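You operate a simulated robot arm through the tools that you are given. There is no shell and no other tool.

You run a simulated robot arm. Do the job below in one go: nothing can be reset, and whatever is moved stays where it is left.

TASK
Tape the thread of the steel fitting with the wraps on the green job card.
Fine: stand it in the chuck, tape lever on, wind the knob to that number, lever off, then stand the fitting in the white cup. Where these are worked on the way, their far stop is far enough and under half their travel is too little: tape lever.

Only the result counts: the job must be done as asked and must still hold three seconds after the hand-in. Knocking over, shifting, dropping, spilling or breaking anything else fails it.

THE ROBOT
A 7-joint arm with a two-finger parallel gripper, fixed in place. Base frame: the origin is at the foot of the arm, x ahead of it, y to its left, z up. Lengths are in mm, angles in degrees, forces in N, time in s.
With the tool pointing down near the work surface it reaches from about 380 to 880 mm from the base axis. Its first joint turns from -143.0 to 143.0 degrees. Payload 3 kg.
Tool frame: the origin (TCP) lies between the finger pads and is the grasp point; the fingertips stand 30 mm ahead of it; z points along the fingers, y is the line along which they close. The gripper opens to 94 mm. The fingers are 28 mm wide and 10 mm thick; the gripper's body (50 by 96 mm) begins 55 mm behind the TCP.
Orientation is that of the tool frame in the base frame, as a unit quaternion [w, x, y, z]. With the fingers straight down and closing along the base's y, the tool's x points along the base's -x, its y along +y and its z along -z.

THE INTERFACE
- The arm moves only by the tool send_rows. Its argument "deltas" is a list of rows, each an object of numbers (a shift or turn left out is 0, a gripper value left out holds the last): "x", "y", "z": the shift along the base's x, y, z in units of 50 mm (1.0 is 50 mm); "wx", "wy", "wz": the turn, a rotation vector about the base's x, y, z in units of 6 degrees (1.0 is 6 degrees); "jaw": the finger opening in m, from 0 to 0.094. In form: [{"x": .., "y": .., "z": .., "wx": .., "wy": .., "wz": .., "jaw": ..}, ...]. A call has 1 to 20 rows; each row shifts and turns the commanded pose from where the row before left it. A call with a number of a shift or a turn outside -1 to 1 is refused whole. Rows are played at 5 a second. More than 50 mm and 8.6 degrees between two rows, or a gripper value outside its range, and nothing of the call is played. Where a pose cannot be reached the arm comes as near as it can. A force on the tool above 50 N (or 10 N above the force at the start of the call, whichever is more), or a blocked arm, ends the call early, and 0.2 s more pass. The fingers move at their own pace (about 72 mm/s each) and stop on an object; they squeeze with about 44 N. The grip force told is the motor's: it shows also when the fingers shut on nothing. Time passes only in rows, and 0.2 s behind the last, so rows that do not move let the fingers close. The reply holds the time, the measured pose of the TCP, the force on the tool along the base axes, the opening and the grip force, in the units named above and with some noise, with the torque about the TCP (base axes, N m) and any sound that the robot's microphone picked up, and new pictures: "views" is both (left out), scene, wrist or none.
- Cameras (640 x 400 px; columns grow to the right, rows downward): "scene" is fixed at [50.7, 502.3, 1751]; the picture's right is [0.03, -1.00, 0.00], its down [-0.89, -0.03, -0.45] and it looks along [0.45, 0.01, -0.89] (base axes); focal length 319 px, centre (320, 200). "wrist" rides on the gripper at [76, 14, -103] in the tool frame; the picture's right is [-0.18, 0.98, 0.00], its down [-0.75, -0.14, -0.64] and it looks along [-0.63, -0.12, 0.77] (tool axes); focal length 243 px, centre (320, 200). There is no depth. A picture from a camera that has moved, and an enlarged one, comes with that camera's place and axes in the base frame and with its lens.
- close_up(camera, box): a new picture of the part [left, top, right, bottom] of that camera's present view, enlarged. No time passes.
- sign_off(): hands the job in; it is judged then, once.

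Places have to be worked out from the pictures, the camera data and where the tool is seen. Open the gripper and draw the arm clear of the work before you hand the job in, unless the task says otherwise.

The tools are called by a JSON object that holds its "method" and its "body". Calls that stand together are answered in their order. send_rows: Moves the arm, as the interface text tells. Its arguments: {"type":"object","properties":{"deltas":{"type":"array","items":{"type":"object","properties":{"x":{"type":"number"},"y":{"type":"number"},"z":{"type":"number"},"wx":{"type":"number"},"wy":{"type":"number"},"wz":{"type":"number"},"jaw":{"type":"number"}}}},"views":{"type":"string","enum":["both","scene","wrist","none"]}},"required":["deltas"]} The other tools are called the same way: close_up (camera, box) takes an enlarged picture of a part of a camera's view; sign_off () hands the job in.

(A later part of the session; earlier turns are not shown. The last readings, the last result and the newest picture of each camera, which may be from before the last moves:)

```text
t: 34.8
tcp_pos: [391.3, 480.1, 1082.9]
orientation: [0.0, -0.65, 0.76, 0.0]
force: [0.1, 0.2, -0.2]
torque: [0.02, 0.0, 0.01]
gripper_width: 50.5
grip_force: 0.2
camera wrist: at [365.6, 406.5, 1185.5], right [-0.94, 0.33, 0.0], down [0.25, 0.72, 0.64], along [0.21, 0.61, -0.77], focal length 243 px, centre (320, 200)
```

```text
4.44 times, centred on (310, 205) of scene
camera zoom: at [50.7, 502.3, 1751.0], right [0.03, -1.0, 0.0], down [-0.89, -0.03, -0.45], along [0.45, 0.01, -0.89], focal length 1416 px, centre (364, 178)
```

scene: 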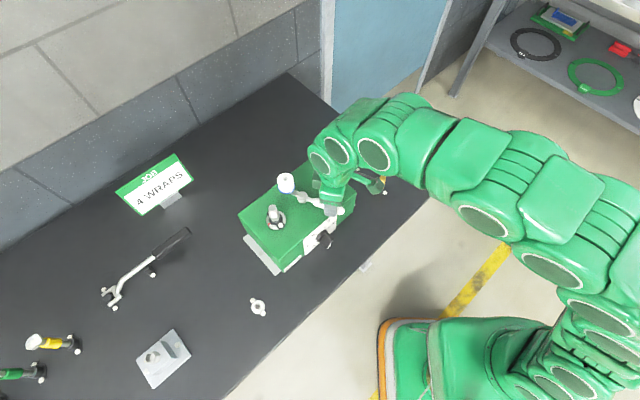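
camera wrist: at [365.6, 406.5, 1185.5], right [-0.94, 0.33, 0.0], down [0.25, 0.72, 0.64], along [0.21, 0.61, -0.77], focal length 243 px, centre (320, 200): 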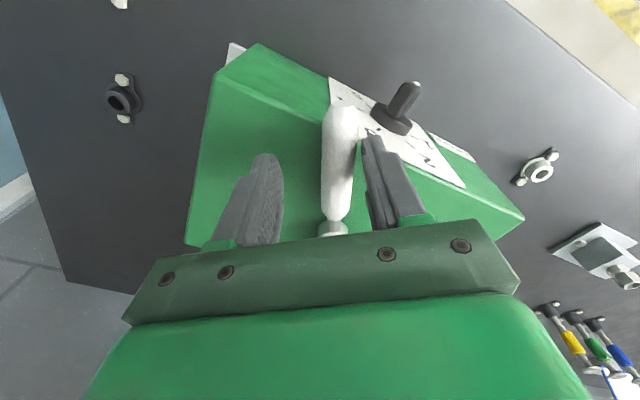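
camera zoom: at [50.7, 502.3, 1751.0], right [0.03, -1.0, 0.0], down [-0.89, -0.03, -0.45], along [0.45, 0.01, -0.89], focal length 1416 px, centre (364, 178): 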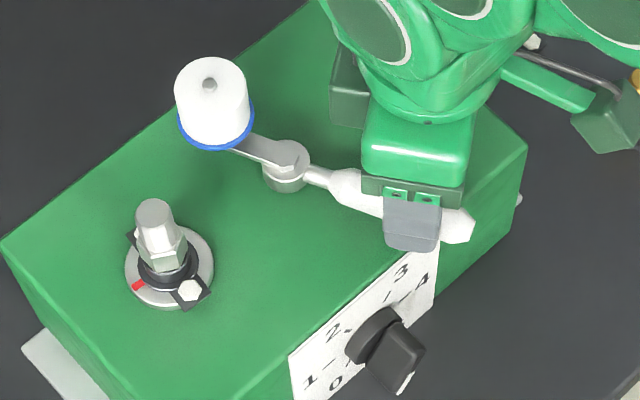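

The lever swings freely with almost no force, and the reel is moving toward the chuck. I'll continue the arc toward its far stop.

{"method": "send_rows", "body": {"deltas": [{"x": 0.156, "y": -0.022, "wz": 1.0}, {"x": 0.158, "y": -0.004, "wz": 1.0}, {"x": 0.156, "y": 0.012, "wz": 1.0}, {}]}}

{"method": "close_up", "body": {"camera": "scene", "box": [270, 160, 350, 250]}}

```text
t: 35.8
tcp_pos: [413.3, 480.2, 1081.1]
orientation: [0.001, 0.762, -0.648, 0.001]
force: [-0.6, 0.1, 0.9]
torque: [-0.03, -0.01, -0.05]
gripper_width: 50.4
grip_force: 0.4
camera wrist: at [412.1, 402.6, 1184.6], right [-1.0, 0.02, 0.0], down [0.02, 0.77, 0.64], along [0.02, 0.64, -0.77], focal length 243 px, centre (320, 200)
```

scene: 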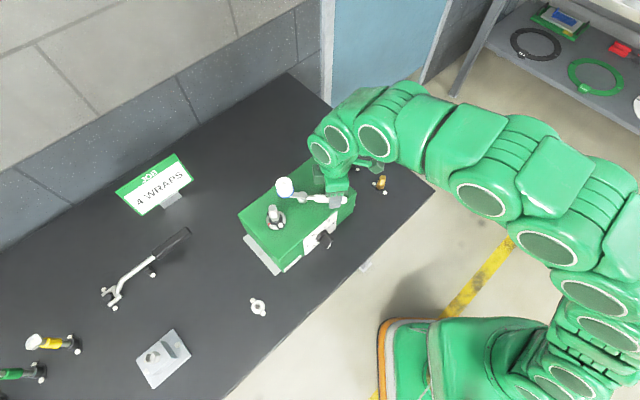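
wrist: 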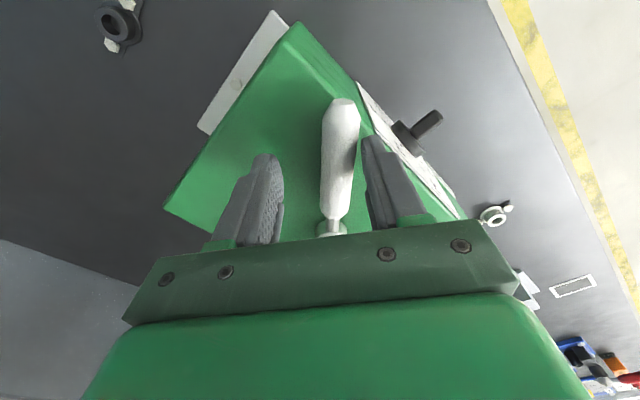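

```text
4.44 times, centred on (310, 205) of scene
camera zoom: at [50.7, 502.3, 1751.0], right [0.03, -1.0, 0.0], down [-0.89, -0.03, -0.45], along [0.45, 0.01, -0.89], focal length 1416 px, centre (364, 178)
```

zoom: 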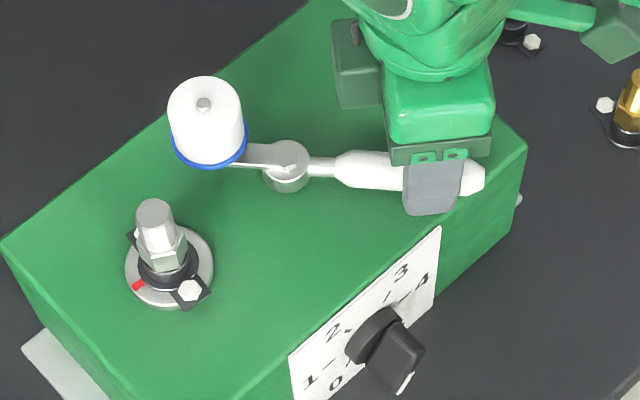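

Still free. I'll go on with three more steps, watching for the stop.

{"method": "send_rows", "body": {"deltas": [{"x": 0.156, "y": 0.03, "wz": 1.0}, {"x": 0.15, "y": 0.044, "wz": 1.0}, {"x": 0.146, "y": 0.06, "wz": 1.0}, {}]}}

{"method": "close_up", "body": {"camera": "scene", "box": [270, 160, 350, 250]}}

```text
t: 36.8
tcp_pos: [437.5, 489.3, 1084.5]
orientation: [0.0, 0.854, -0.521, 0.0]
force: [0.5, 0.1, 0.8]
torque: [-0.01, -0.01, 0.0]
gripper_width: 49.8
grip_force: 0.1
camera wrist: at [459.8, 413.9, 1186.9], right [-0.96, -0.29, 0.0], down [-0.22, 0.73, 0.64], along [-0.18, 0.62, -0.77], focal length 243 px, centre (320, 200)
```

scene: 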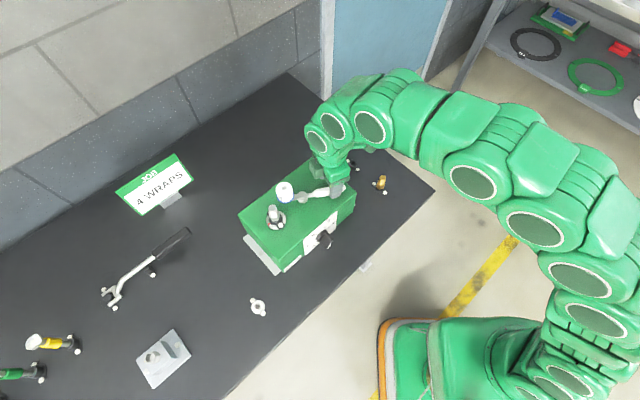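
wrist: 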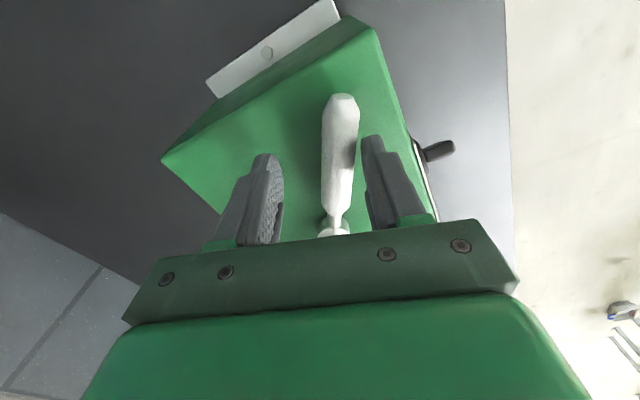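

```text
4.44 times, centred on (310, 205) of scene
camera zoom: at [50.7, 502.3, 1751.0], right [0.03, -1.0, 0.0], down [-0.89, -0.03, -0.45], along [0.45, 0.01, -0.89], focal length 1416 px, centre (364, 178)
```

zoom: 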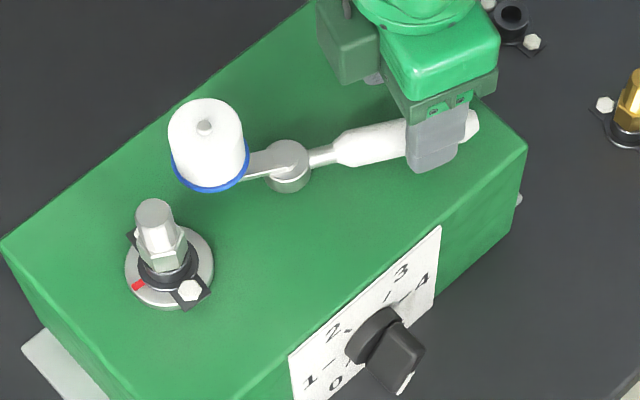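

About 55–60° in and still free, with the reel near the fitting. I'll keep going in small steps.

{"method": "send_rows", "body": {"deltas": [{"x": 0.138, "y": 0.076, "wz": 1.0}, {"x": 0.13, "y": 0.09, "wz": 1.0}, {}]}}

{"method": "close_up", "body": {"camera": "scene", "box": [270, 160, 350, 250]}}

```text
t: 37.6
tcp_pos: [451.7, 497.7, 1083.3]
orientation: [0.0, 0.903, -0.429, 0.0]
force: [-0.5, 0.0, 0.1]
torque: [-0.02, 0.0, -0.02]
gripper_width: 49.9
grip_force: 0.1
camera wrist: at [488.6, 428.8, 1186.0], right [-0.88, -0.48, 0.0], down [-0.37, 0.67, 0.64], along [-0.31, 0.56, -0.77], focal length 243 px, centre (320, 200)
```

scene: 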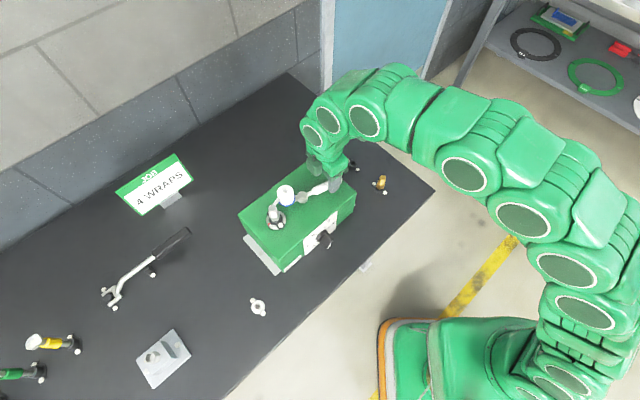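
wrist: 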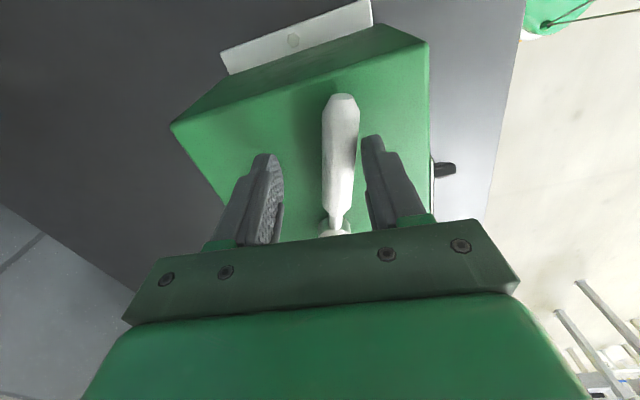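

```text
4.44 times, centred on (310, 205) of scene
camera zoom: at [50.7, 502.3, 1751.0], right [0.03, -1.0, 0.0], down [-0.89, -0.03, -0.45], along [0.45, 0.01, -0.89], focal length 1416 px, centre (364, 178)
```

zoom: 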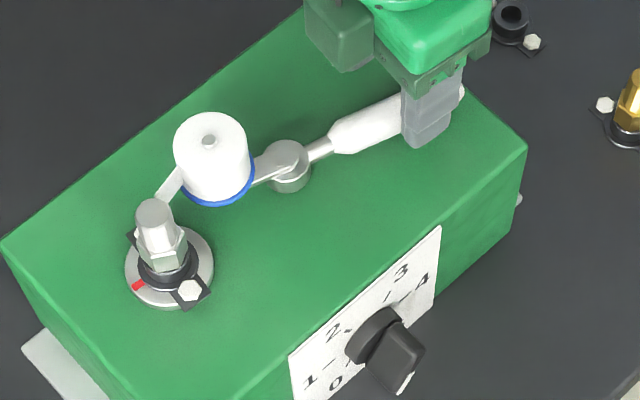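

A strip of tape now runs from the reel to the fitting, so the lever has engaged. I'll push it gently on toward its far stop.

{"method": "send_rows", "body": {"deltas": [{"x": 0.06, "y": 0.051, "wz": 0.5}, {"x": 0.06, "y": 0.051, "wz": 0.5}, {}]}}

{"method": "close_up", "body": {"camera": "scene", "box": [270, 160, 350, 250]}}

```text
t: 38.4
tcp_pos: [456.0, 502.3, 1083.2]
orientation: [-0.001, 0.924, -0.382, 0.001]
force: [-0.4, -0.6, 0.2]
torque: [-0.04, 0.01, 0.02]
gripper_width: 50.1
grip_force: 0.2
camera wrist: at [501.1, 437.4, 1186.3], right [-0.82, -0.57, 0.0], down [-0.44, 0.63, 0.64], along [-0.36, 0.53, -0.77], focal length 243 px, centre (320, 200)
```

scene: 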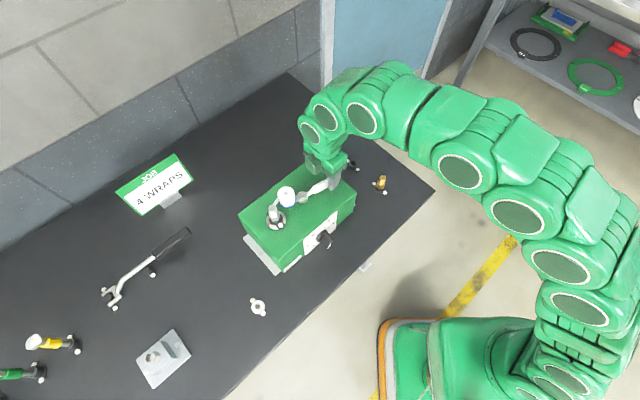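
wrist: 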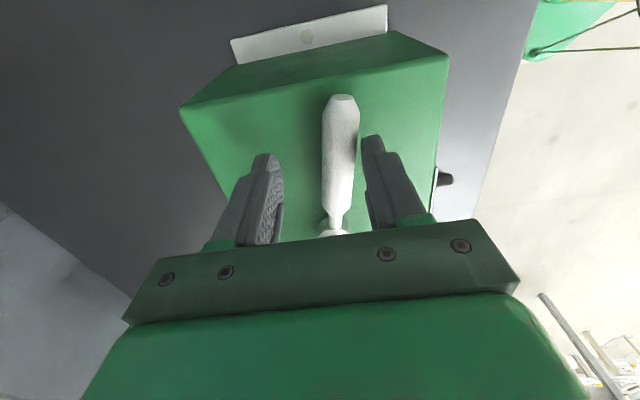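

```text
4.44 times, centred on (310, 205) of scene
camera zoom: at [50.7, 502.3, 1751.0], right [0.03, -1.0, 0.0], down [-0.89, -0.03, -0.45], along [0.45, 0.01, -0.89], focal length 1416 px, centre (364, 178)
```

zoom: 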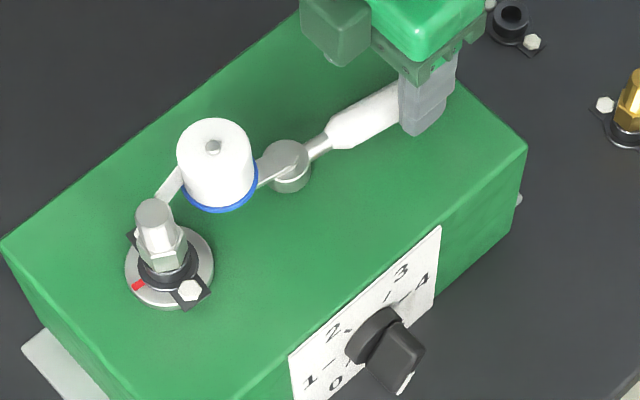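

Still no stop force. I'll continue in half-steps.

{"method": "send_rows", "body": {"deltas": [{"x": 0.055, "y": 0.055, "wz": 0.5}, {"x": 0.053, "y": 0.057, "wz": 0.5}, {}]}}

{"method": "close_up", "body": {"camera": "scene", "box": [270, 160, 350, 250]}}

```text
t: 39.2
tcp_pos: [462.6, 506.2, 1083.2]
orientation: [0.0, 0.943, -0.332, 0.0]
force: [0.1, -1.0, 0.9]
torque: [-0.06, 0.01, -0.01]
gripper_width: 50.4
grip_force: 0.8
camera wrist: at [513.3, 447.0, 1186.6], right [-0.76, -0.65, 0.0], down [-0.5, 0.58, 0.64], along [-0.42, 0.49, -0.77], focal length 243 px, centre (320, 200)
```

scene: 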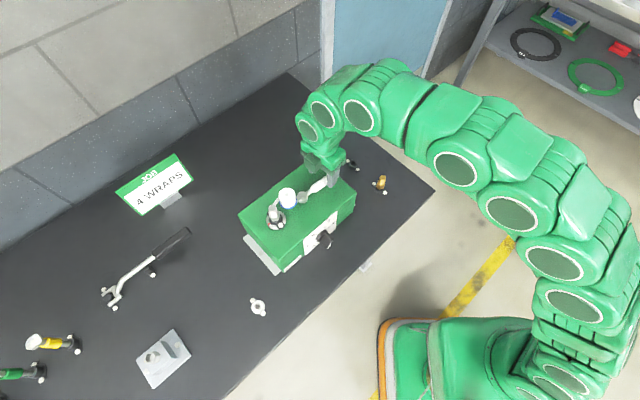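
wrist: 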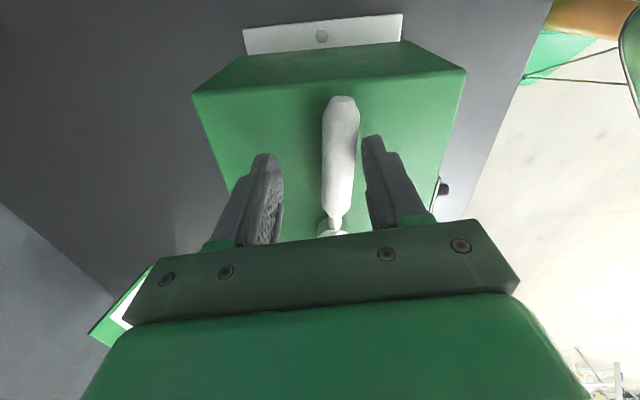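

```text
4.44 times, centred on (310, 205) of scene
camera zoom: at [50.7, 502.3, 1751.0], right [0.03, -1.0, 0.0], down [-0.89, -0.03, -0.45], along [0.45, 0.01, -0.89], focal length 1416 px, centre (364, 178)
```

zoom: 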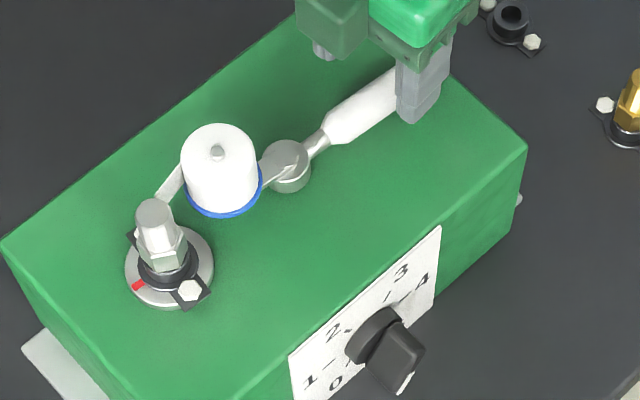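

Still turning freely, the lever nearly parallel to the machine's long side. I'll continue a bit more.

{"method": "send_rows", "body": {"deltas": [{"x": 0.05, "y": 0.06, "wz": 0.5}, {"x": 0.047, "y": 0.062, "wz": 0.5}, {}]}}

{"method": "close_up", "body": {"camera": "scene", "box": [270, 160, 350, 250]}}

```text
t: 40.0
tcp_pos: [466.0, 512.4, 1082.9]
orientation: [0.002, 0.959, -0.282, 0.0]
force: [-7.1, -2.2, 0.3]
torque: [-0.12, 0.22, -0.2]
gripper_width: 53.4
grip_force: 3.0
camera wrist: at [523.3, 458.7, 1185.7], right [-0.69, -0.73, 0.0], down [-0.56, 0.53, 0.64], along [-0.47, 0.44, -0.77], focal length 243 px, centre (320, 200)
```

scene: 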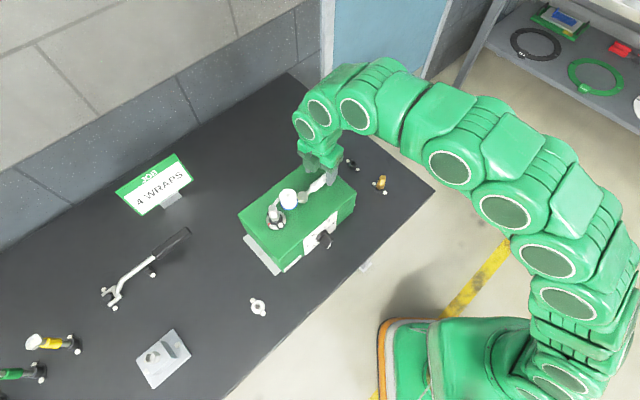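
wrist: 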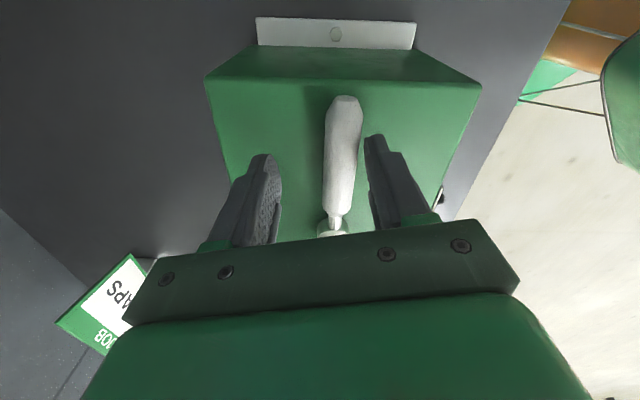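

```text
4.44 times, centred on (310, 205) of scene
camera zoom: at [50.7, 502.3, 1751.0], right [0.03, -1.0, 0.0], down [-0.89, -0.03, -0.45], along [0.45, 0.01, -0.89], focal length 1416 px, centre (364, 178)
```

zoom: 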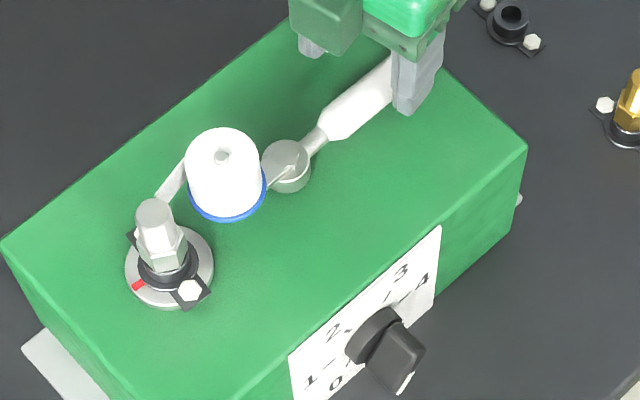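

The force rose to about 7 N and the fingers were pushed slightly open, so the lever is at its far stop. I'll back off a touch, then lift straight up and check that the lever stays.

{"method": "send_rows", "body": {"deltas": [{"x": -0.05, "y": -0.06, "wz": -0.5}, {"x": -0.03, "y": -0.035, "wz": -0.3}, {"z": 0.5}, {"z": 0.9}, {"z": 0.9}, {"z": 0.5}, {}]}}

{"method": "close_up", "body": {"camera": "scene", "box": [270, 160, 350, 250]}}

```text
t: 41.6
tcp_pos: [463.2, 509.5, 1221.7]
orientation: [0.0, 0.946, -0.324, 0.0]
force: [-0.3, 0.4, 0.4]
torque: [0.0, -0.01, -0.01]
gripper_width: 50.0
grip_force: 0.2
camera wrist: at [514.5, 450.4, 1324.8], right [-0.75, -0.67, 0.0], down [-0.51, 0.57, 0.64], along [-0.43, 0.48, -0.77], focal length 243 px, centre (320, 200)
```

scene: 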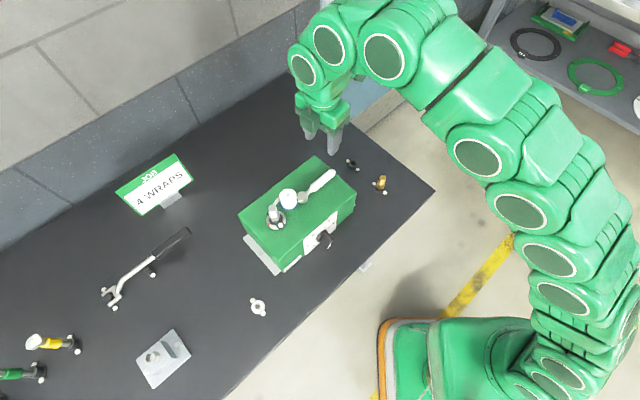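
wrist: 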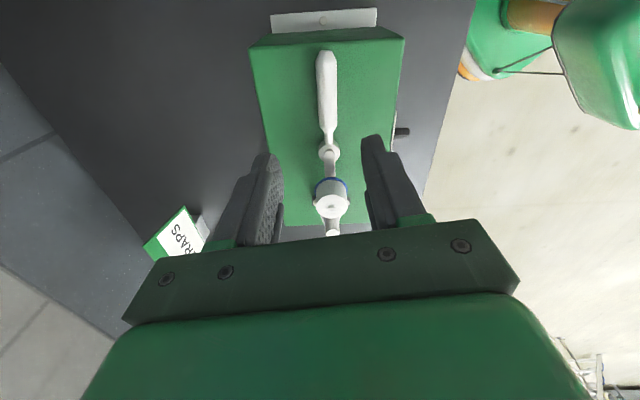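

```text
4.44 times, centred on (310, 205) of scene
camera zoom: at [50.7, 502.3, 1751.0], right [0.03, -1.0, 0.0], down [-0.89, -0.03, -0.45], along [0.45, 0.01, -0.89], focal length 1416 px, centre (364, 178)
```

zoom: 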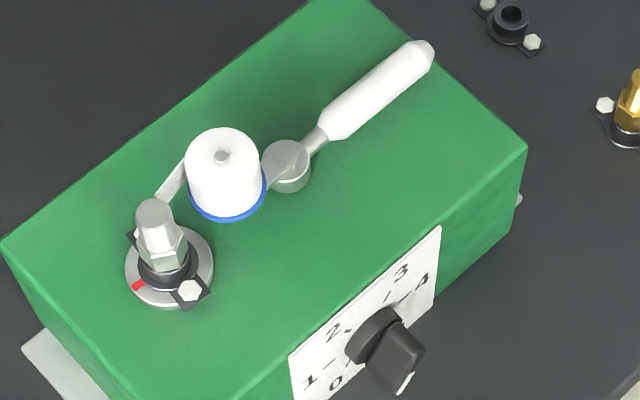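

The lever is on and stays put, with the tape bridging to the fitting. The knob has to be gripped head-on with a horizontal tool, so I'll move in front of the machine and unwind the wrist. I stay high and clear while doing this.

{"method": "send_rows", "body": {"deltas": [{"x": -0.279, "y": -0.129, "wz": -1}, {"x": -0.279, "y": -0.129, "wz": -1}, {"x": -0.279, "y": -0.129, "wz": -1}, {"x": -0.279, "y": -0.129, "wz": -1}, {"x": -0.279, "y": -0.129, "wz": -1}, {"x": -0.279, "y": -0.129, "wz": -1}, {"x": -0.279, "y": -0.129, "wz": -1}, {"x": -0.279, "y": -0.129, "wz": -1}, {"x": -0.279, "y": -0.129, "wz": -1}, {"x": -0.279, "y": -0.129, "wz": -1}, {"x": -0.279, "y": -0.129, "wz": -1}, {"x": -0.279, "y": -0.129, "wz": -1}, {"x": -0.279, "y": -0.129, "wz": -1}, {"x": -0.279, "y": -0.129, "wz": -1}, {"x": -0.279, "y": -0.129, "wz": -1}, {"x": -0.279, "y": -0.129, "wz": -1}, {"wz": -0.2}, {}]}}

```text
t: 45.6
tcp_pos: [260.1, 415.3, 1175.3]
orientation: [-0.058, -0.375, 0.925, -0.015]
force: [-0.3, 0.0, -0.4]
torque: [0.0, 0.0, -0.01]
gripper_width: 50.0
grip_force: 0.0
stopped in row 18: the arm was blocked; the commanded pose is now the measured one
camera wrist: at [205.2, 378.4, 1286.0], right [-0.55, 0.83, -0.01], down [0.69, 0.47, 0.55], along [0.46, 0.3, -0.84], focal length 243 px, centre (320, 200)
```

scene: 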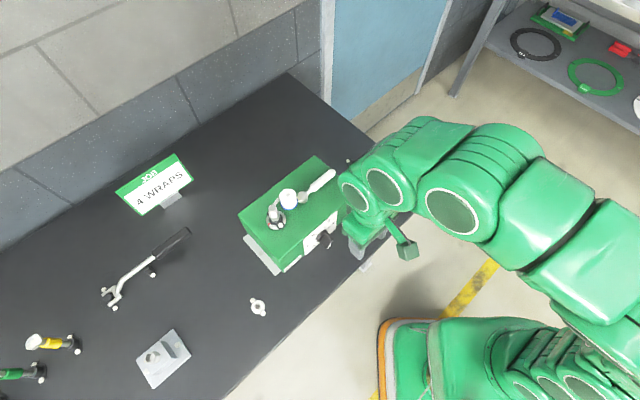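
wrist: 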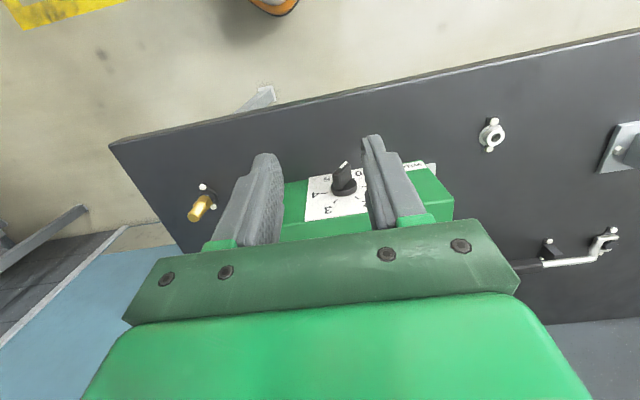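

The tool-down pose this close and high hit a joint limit, and the commanded pose is now the measured one. Pitching the tool toward horizontal should relieve that, so I'll do it gradually here, in free space in front of the bench.

{"method": "send_rows", "body": {"deltas": [{"wx": 0.68, "wy": -0.68, "z": -0.1}, {"wx": 0.68, "wy": -0.68, "z": -0.1}, {"wx": 0.68, "wy": -0.68, "z": -0.1}, {"wx": 0.68, "wy": -0.68, "z": -0.1}, {"wx": 0.68, "wy": -0.68, "z": -0.1}, {"wx": 0.68, "wy": -0.68, "z": -0.1}, {"wx": 0.68, "wy": -0.68, "z": -0.1}, {"wx": 0.68, "wy": -0.68, "z": -0.1}, {}]}}

```text
t: 47.8
tcp_pos: [241.8, 426.0, 987.1]
orientation: [0.162, -0.366, 0.913, 0.077]
force: [-0.1, 0.2, 0.2]
torque: [0.01, -0.01, 0.0]
gripper_width: 50.1
grip_force: 0.1
stopped in row 9: the arm was blocked; the commanded pose is now the measured one
camera wrist: at [155.4, 359.8, 1057.3], right [-0.56, 0.83, 0.09], down [0.46, 0.22, 0.86], along [0.7, 0.52, -0.5], focal length 243 px, centre (320, 200)
```

scene: 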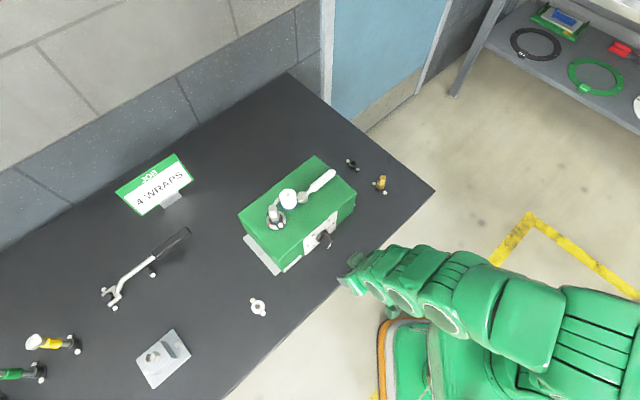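
wrist: 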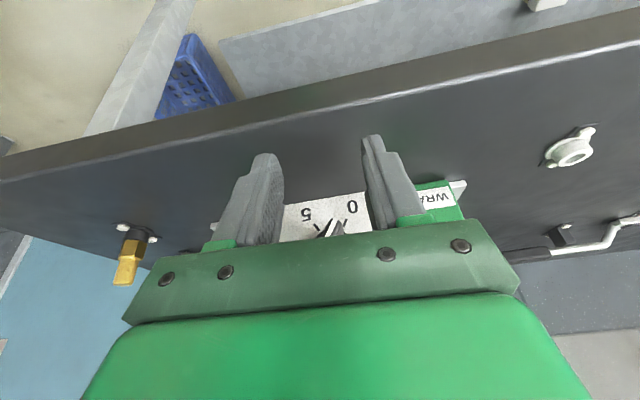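

The arm can't pitch to horizontal this close to its base, so a head-on grip of the knob isn't reachable. Instead I'll turn the knob with the tool pointing down. Its bar is about 45 mm long and protrudes from n≈588 to 562, so closed fingers can push the bar ends around in front of the panel. First I'm returning to a clean tool-down pose.

{"method": "send_rows", "body": {"deltas": [{"z": 0.6, "wx": -0.4, "wy": 0.4}, {"x": 0.1, "y": 0.1, "z": 0.7, "wx": -0.5, "wy": 0.5}, {"x": 0.2, "y": 0.15, "z": 0.7, "wx": -0.5, "wy": 0.5}, {"x": 0.2, "y": 0.15, "z": 0.6, "wx": -0.5, "wy": 0.5}, {"x": 0.3, "y": 0.2, "z": 0.3, "wx": -0.5, "wy": 0.5}, {"x": 0.33, "y": 0.2}, {}]}}

```text
t: 49.4
tcp_pos: [298.5, 465.9, 1135.9]
orientation: [0.003, -0.373, 0.928, 0.009]
force: [0.1, -0.4, 0.5]
torque: [0.02, -0.01, -0.01]
gripper_width: 50.2
grip_force: 0.1
camera wrist: at [233.7, 421.4, 1238.0], right [-0.55, 0.84, 0.02], down [0.64, 0.41, 0.65], along [0.54, 0.36, -0.76], focal length 243 px, centre (320, 200)
```

scene: 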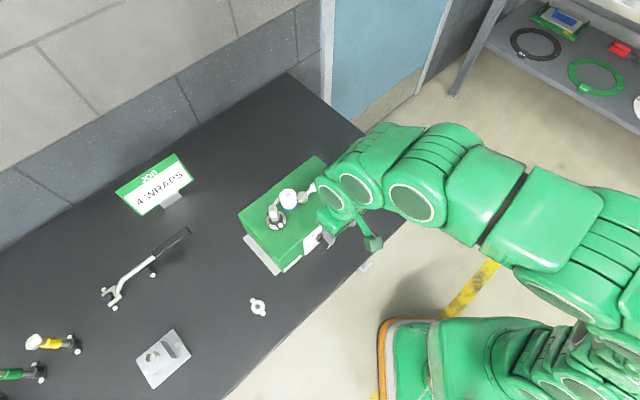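
wrist: 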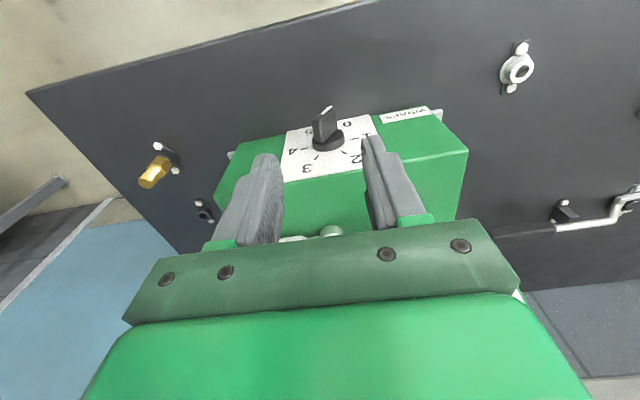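

Back in a clean tool-down pose in front of the panel. I'll trim the small tilt, close the fingers, and take a detailed look at the knob.

{"method": "send_rows", "body": {"deltas": [{"wx": -0.15, "wz": 0.2, "jaw": 0.0}, {}, {}, {}]}}

{"method": "close_up", "body": {"camera": "wrist", "box": [270, 90, 400, 180]}}

{"method": "close_up", "body": {"camera": "scene", "box": [295, 215, 345, 255]}}

```text
t: 50.4
tcp_pos: [298.7, 466.6, 1133.9]
orientation: [0.0, -0.38, 0.925, 0.001]
force: [-0.1, -0.3, 0.2]
torque: [0.01, 0.04, 0.04]
gripper_width: 0.0
grip_force: 32.3
camera wrist: at [235.0, 421.4, 1237.5], right [-0.56, 0.83, 0.0], down [0.64, 0.43, 0.64], along [0.53, 0.36, -0.77], focal length 243 px, centre (320, 200)
```

scene: 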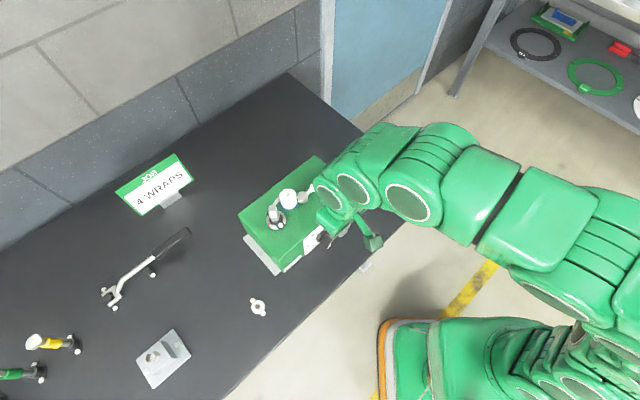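
wrist: 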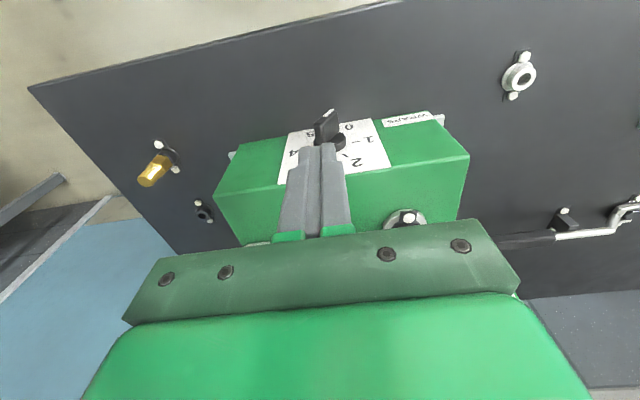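

```text
4.44 times, centred on (335, 135) of wrist
camera zoom: at [235.0, 421.4, 1237.5], right [-0.56, 0.83, 0.0], down [0.64, 0.43, 0.64], along [0.53, 0.36, -0.77], focal length 1078 px, centre (253, 489)
```

zoom: 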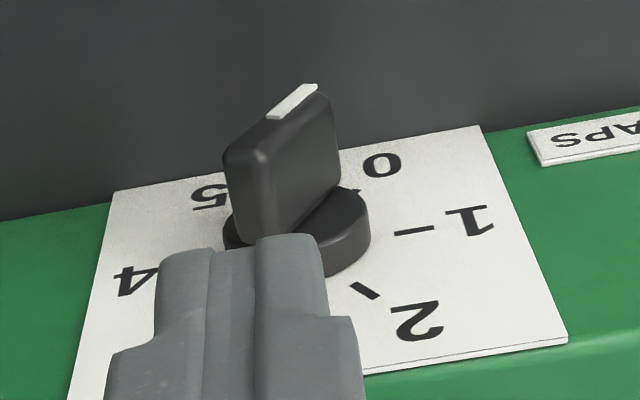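

```text
10.00 times, centred on (320, 235) of scene
camera zoom: at [50.7, 502.3, 1751.0], right [0.03, -1.0, 0.0], down [-0.89, -0.03, -0.45], along [0.45, 0.01, -0.89], focal length 3187 px, centre (320, -150)
```

zoom: 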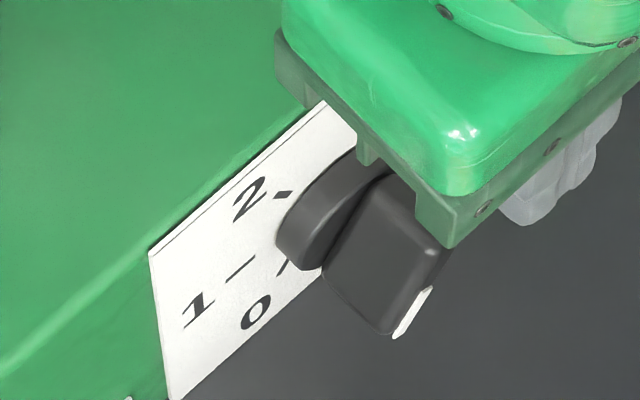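

Two views agree: knob axis at about e=119.5, z=984, with the bar ±21 mm long, about 10 mm thick and its outer face at n≈562. I'll lower the closed fingers to the left of the bar's upper end, level with its top part and well in front of the disc.

{"method": "send_rows", "body": {"deltas": [{"x": 0.134, "y": 0.696}, {"z": -0.6}, {"z": -0.6}, {"z": -0.5}, {"z": -0.3}, {}, {}]}}

{"method": "close_up", "body": {"camera": "wrist", "box": [240, 60, 400, 180]}}

{"method": "close_up", "body": {"camera": "scene", "box": [295, 215, 345, 255]}}

```text
t: 52.0
tcp_pos: [305.9, 500.5, 1036.0]
orientation: [-0.002, -0.381, 0.924, 0.0]
force: [0.7, -0.5, -0.1]
torque: [0.01, -0.02, 0.0]
gripper_width: 0.0
grip_force: 33.0
camera wrist: at [242.5, 456.6, 1138.2], right [-0.56, 0.83, 0.0], down [0.64, 0.43, 0.64], along [0.53, 0.36, -0.77], focal length 243 px, centre (320, 200)
```

scene: 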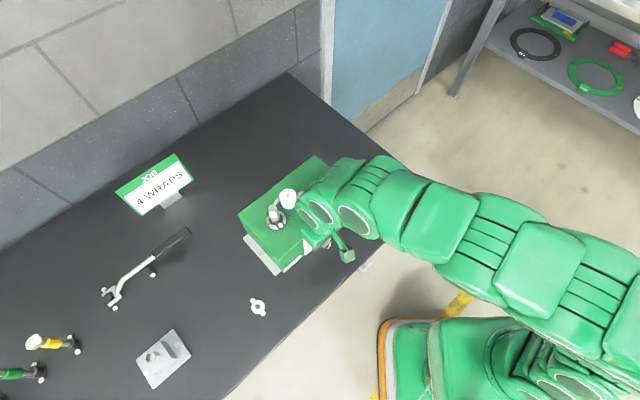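
wrist: 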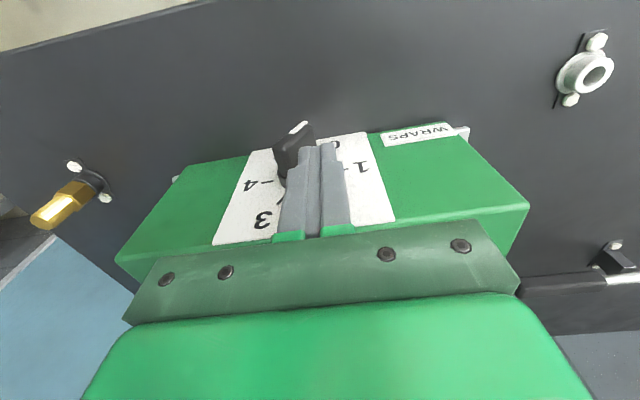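

```text
3.33 times, centred on (320, 120) of wrist
camera zoom: at [242.5, 456.6, 1138.2], right [-0.56, 0.83, 0.0], down [0.64, 0.43, 0.64], along [0.53, 0.36, -0.77], focal length 809 px, centre (320, 467)
```

zoom: 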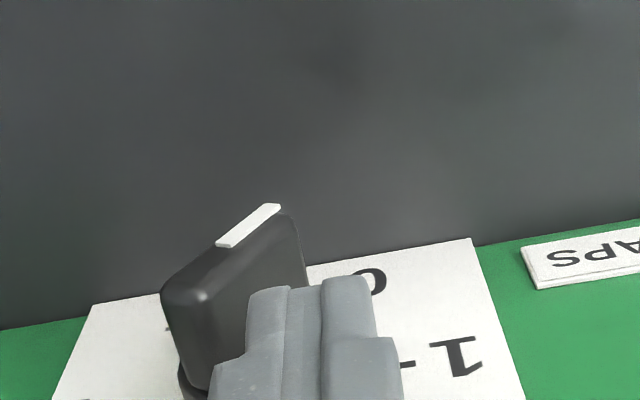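

```text
10.00 times, centred on (320, 235) of scene
camera zoom: at [50.7, 502.3, 1751.0], right [0.03, -1.0, 0.0], down [-0.89, -0.03, -0.45], along [0.45, 0.01, -0.89], focal length 3187 px, centre (320, -150)
```

zoom: 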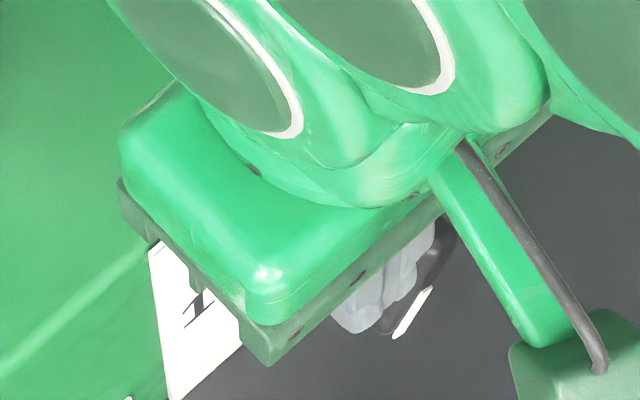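

The fingers hang just left of the bar's upper end, at n≈570 and clear of the disc. I'll lower 5 mm and push sideways to make contact.

{"method": "send_rows", "body": {"deltas": [{"z": -0.1}, {"x": 0.085, "y": -0.085}, {"x": 0.072, "y": -0.072}, {}]}}

{"method": "close_up", "body": {"camera": "wrist", "box": [240, 80, 400, 180]}}

```text
t: 53.0
tcp_pos: [312.1, 494.1, 1029.1]
orientation: [-0.001, -0.381, 0.924, 0.001]
force: [0.1, -0.5, 0.2]
torque: [0.02, -0.02, 0.02]
gripper_width: 0.0
grip_force: 33.5
camera wrist: at [249.5, 448.8, 1132.2], right [-0.56, 0.83, 0.0], down [0.64, 0.43, 0.64], along [0.53, 0.36, -0.77], focal length 243 px, centre (320, 200)
```

scene: 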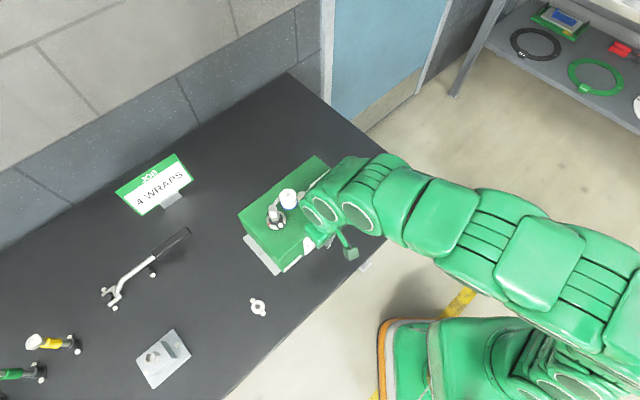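
wrist: 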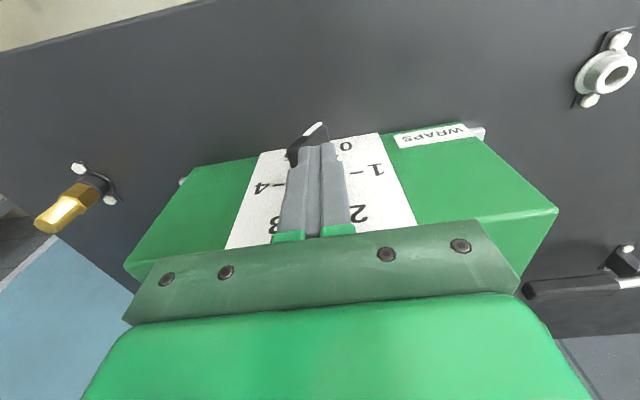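

```text
4.00 times, centred on (320, 130) of wrist
camera zoom: at [249.5, 448.8, 1132.2], right [-0.56, 0.83, 0.0], down [0.64, 0.43, 0.64], along [0.53, 0.36, -0.77], focal length 970 px, centre (320, 480)
```

zoom: 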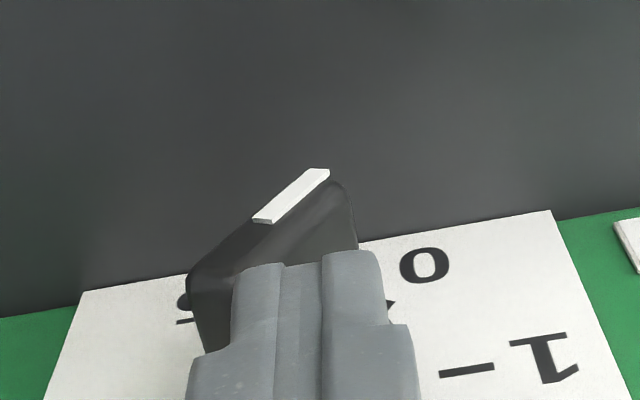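

No contact force yet; the corner should just be touching. I'll continue along the circular push path.

{"method": "send_rows", "body": {"deltas": [{"x": 0.04, "y": -0.04}, {"x": 0.034, "y": -0.034, "z": -0.01}, {"x": 0.03, "y": -0.03, "z": -0.03}, {}]}}

{"method": "close_up", "body": {"camera": "wrist", "box": [240, 80, 400, 180]}}

```text
t: 54.0
tcp_pos: [317.3, 487.8, 1028.1]
orientation: [-0.001, -0.381, 0.924, 0.001]
force: [2.1, 2.4, 3.5]
torque: [0.04, -0.07, 0.04]
gripper_width: 0.1
grip_force: 32.9
camera wrist: at [254.5, 442.9, 1130.8], right [-0.56, 0.83, 0.0], down [0.64, 0.43, 0.64], along [0.53, 0.36, -0.77], focal length 243 px, centre (320, 200)
```

scene: 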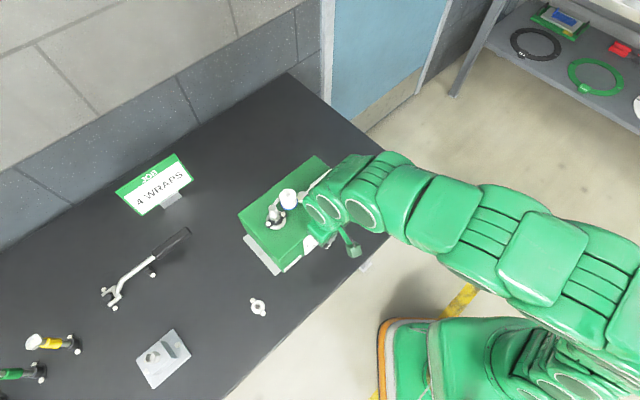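
wrist: 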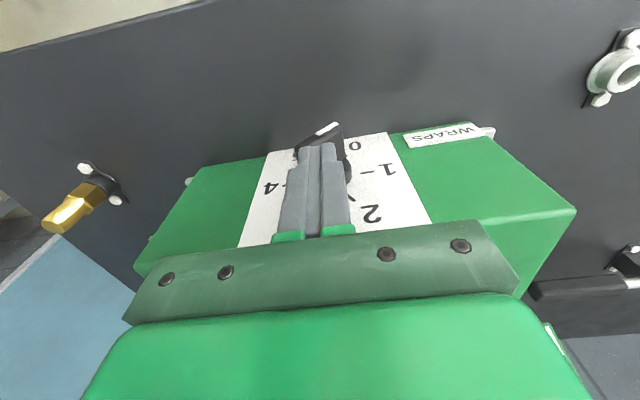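

```text
4.00 times, centred on (320, 130) of wrist
camera zoom: at [254.5, 442.9, 1130.8], right [-0.56, 0.83, 0.0], down [0.64, 0.43, 0.64], along [0.53, 0.36, -0.77], focal length 970 px, centre (320, 480)
```

zoom: 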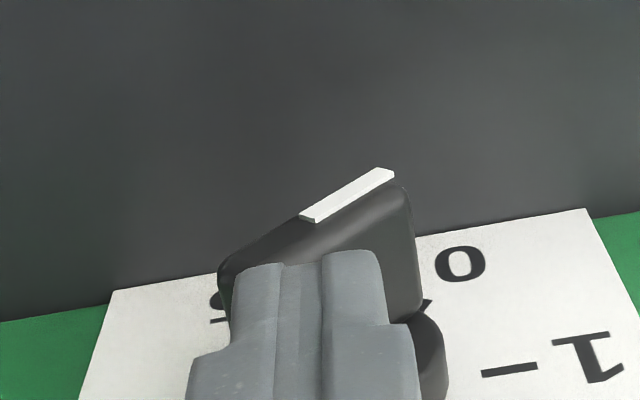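

The bar is turning clockwise under a light 3–4 N push. I'll continue the arc toward horizontal.

{"method": "send_rows", "body": {"deltas": [{"x": 0.018, "y": -0.018, "z": -0.04}, {"x": 0.033, "y": -0.033, "z": -0.06}, {"x": 0.025, "y": -0.025, "z": -0.07}, {}]}}

{"method": "close_up", "body": {"camera": "wrist", "box": [240, 80, 400, 180]}}

```text
t: 55.0
tcp_pos: [321.3, 484.2, 1018.3]
orientation: [-0.001, -0.38, 0.925, -0.001]
force: [0.0, -0.5, -0.3]
torque: [0.02, -0.01, 0.0]
gripper_width: 0.0
grip_force: 32.9
camera wrist: at [257.8, 440.0, 1121.9], right [-0.56, 0.83, 0.0], down [0.64, 0.43, 0.64], along [0.53, 0.36, -0.77], focal length 243 px, centre (320, 200)
```

scene: 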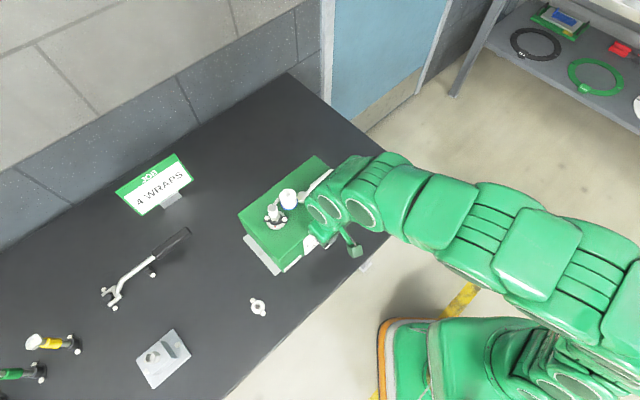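
wrist: 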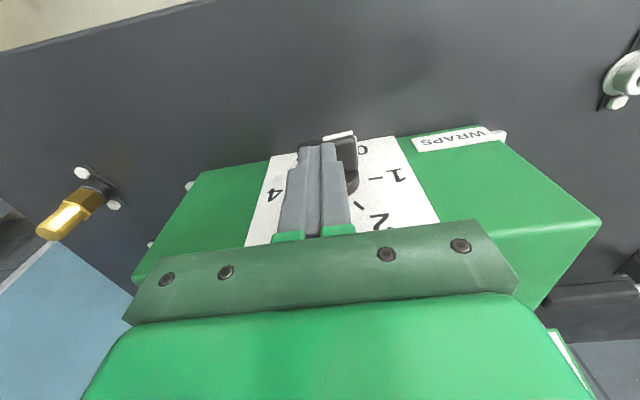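

```text
4.00 times, centred on (320, 130) of wrist
camera zoom: at [257.8, 440.0, 1121.9], right [-0.56, 0.83, 0.0], down [0.64, 0.43, 0.64], along [0.53, 0.36, -0.77], focal length 970 px, centre (320, 480)
```

zoom: 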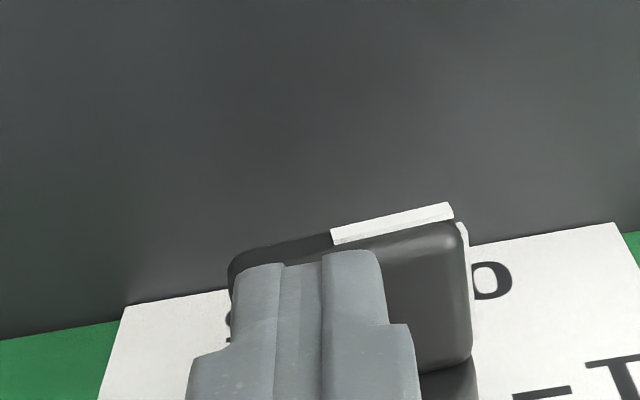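

The bar is now nearly horizontal (pointer just before 1) with no load. I'll lift slightly, step to the right so the fingers stand over the bar's right arm, and push it down.

{"method": "send_rows", "body": {"deltas": [{"z": 0.08}, {"x": 0.14, "y": -0.14}, {"x": 0.133, "y": -0.133}, {}, {"z": -0.1}, {"z": -0.08}, {}]}}

{"method": "close_up", "body": {"camera": "wrist", "box": [240, 80, 400, 180]}}

```text
t: 56.6
tcp_pos: [336.1, 471.2, 1013.2]
orientation: [-0.001, -0.382, 0.924, 0.0]
force: [-0.1, 0.8, 0.3]
torque: [0.03, 0.01, -0.02]
gripper_width: 0.2
grip_force: 32.7
camera wrist: at [272.2, 425.9, 1116.6], right [-0.56, 0.83, 0.0], down [0.64, 0.43, 0.64], along [0.53, 0.36, -0.77], focal length 243 px, centre (320, 200)
```

scene: 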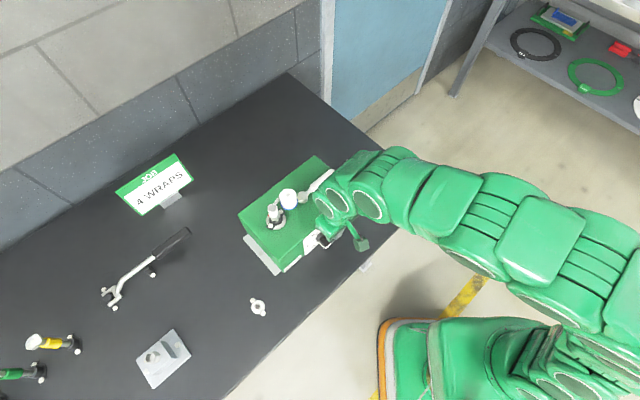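
wrist: 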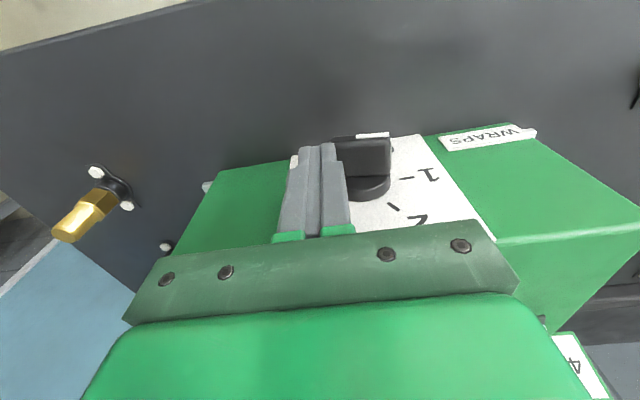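

```text
4.00 times, centred on (320, 130) of wrist
camera zoom: at [272.2, 425.9, 1116.6], right [-0.56, 0.83, 0.0], down [0.64, 0.43, 0.64], along [0.53, 0.36, -0.77], focal length 970 px, centre (320, 480)
```

zoom: 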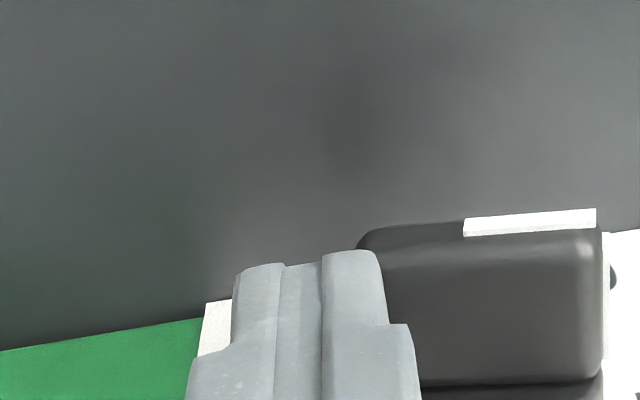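

The bar is just past horizontal. Its right end overlaps the fingers by about 5 mm, and the knob centre seems nearer z≈980. I'll keep pushing down.

{"method": "send_rows", "body": {"deltas": [{"x": -0.014, "y": 0.014, "z": -0.06}, {"z": -0.08}, {"z": -0.08}, {}]}}

{"method": "close_up", "body": {"camera": "wrist", "box": [260, 80, 420, 180]}}

```text
t: 57.6
tcp_pos: [335.3, 470.8, 1003.9]
orientation: [-0.001, -0.381, 0.925, 0.001]
force: [0.2, -0.4, 0.1]
torque: [0.0, 0.03, 0.02]
gripper_width: 0.0
grip_force: 32.8
camera wrist: at [271.0, 427.0, 1106.5], right [-0.56, 0.83, 0.0], down [0.64, 0.43, 0.64], along [0.53, 0.36, -0.77], focal length 243 px, centre (320, 200)
```

scene: 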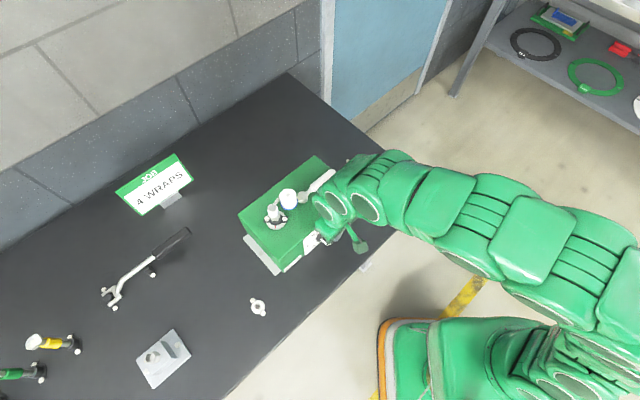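
wrist: 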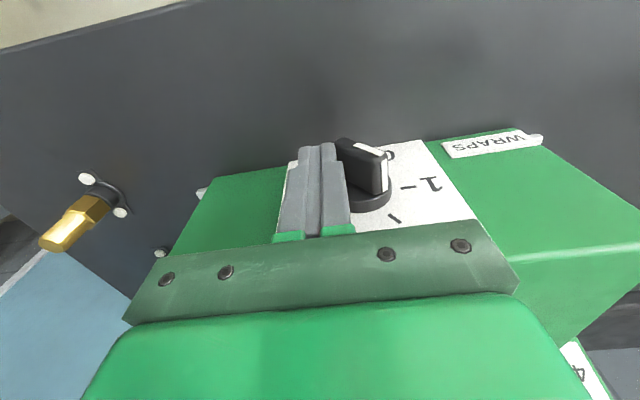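

```text
4.00 times, centred on (340, 130) of wrist
camera zoom: at [271.0, 427.0, 1106.5], right [-0.56, 0.83, 0.0], down [0.64, 0.43, 0.64], along [0.53, 0.36, -0.77], focal length 970 px, centre (240, 480)
```

zoom: 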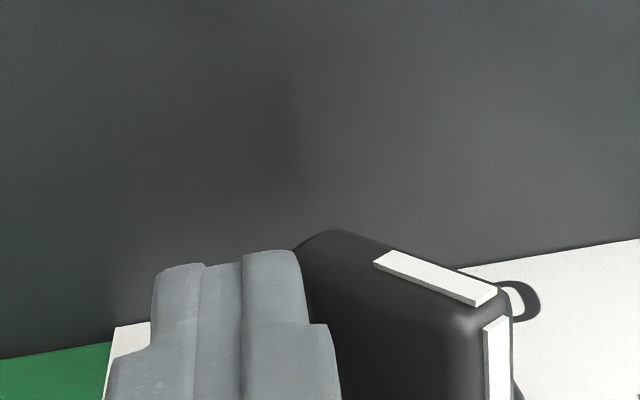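

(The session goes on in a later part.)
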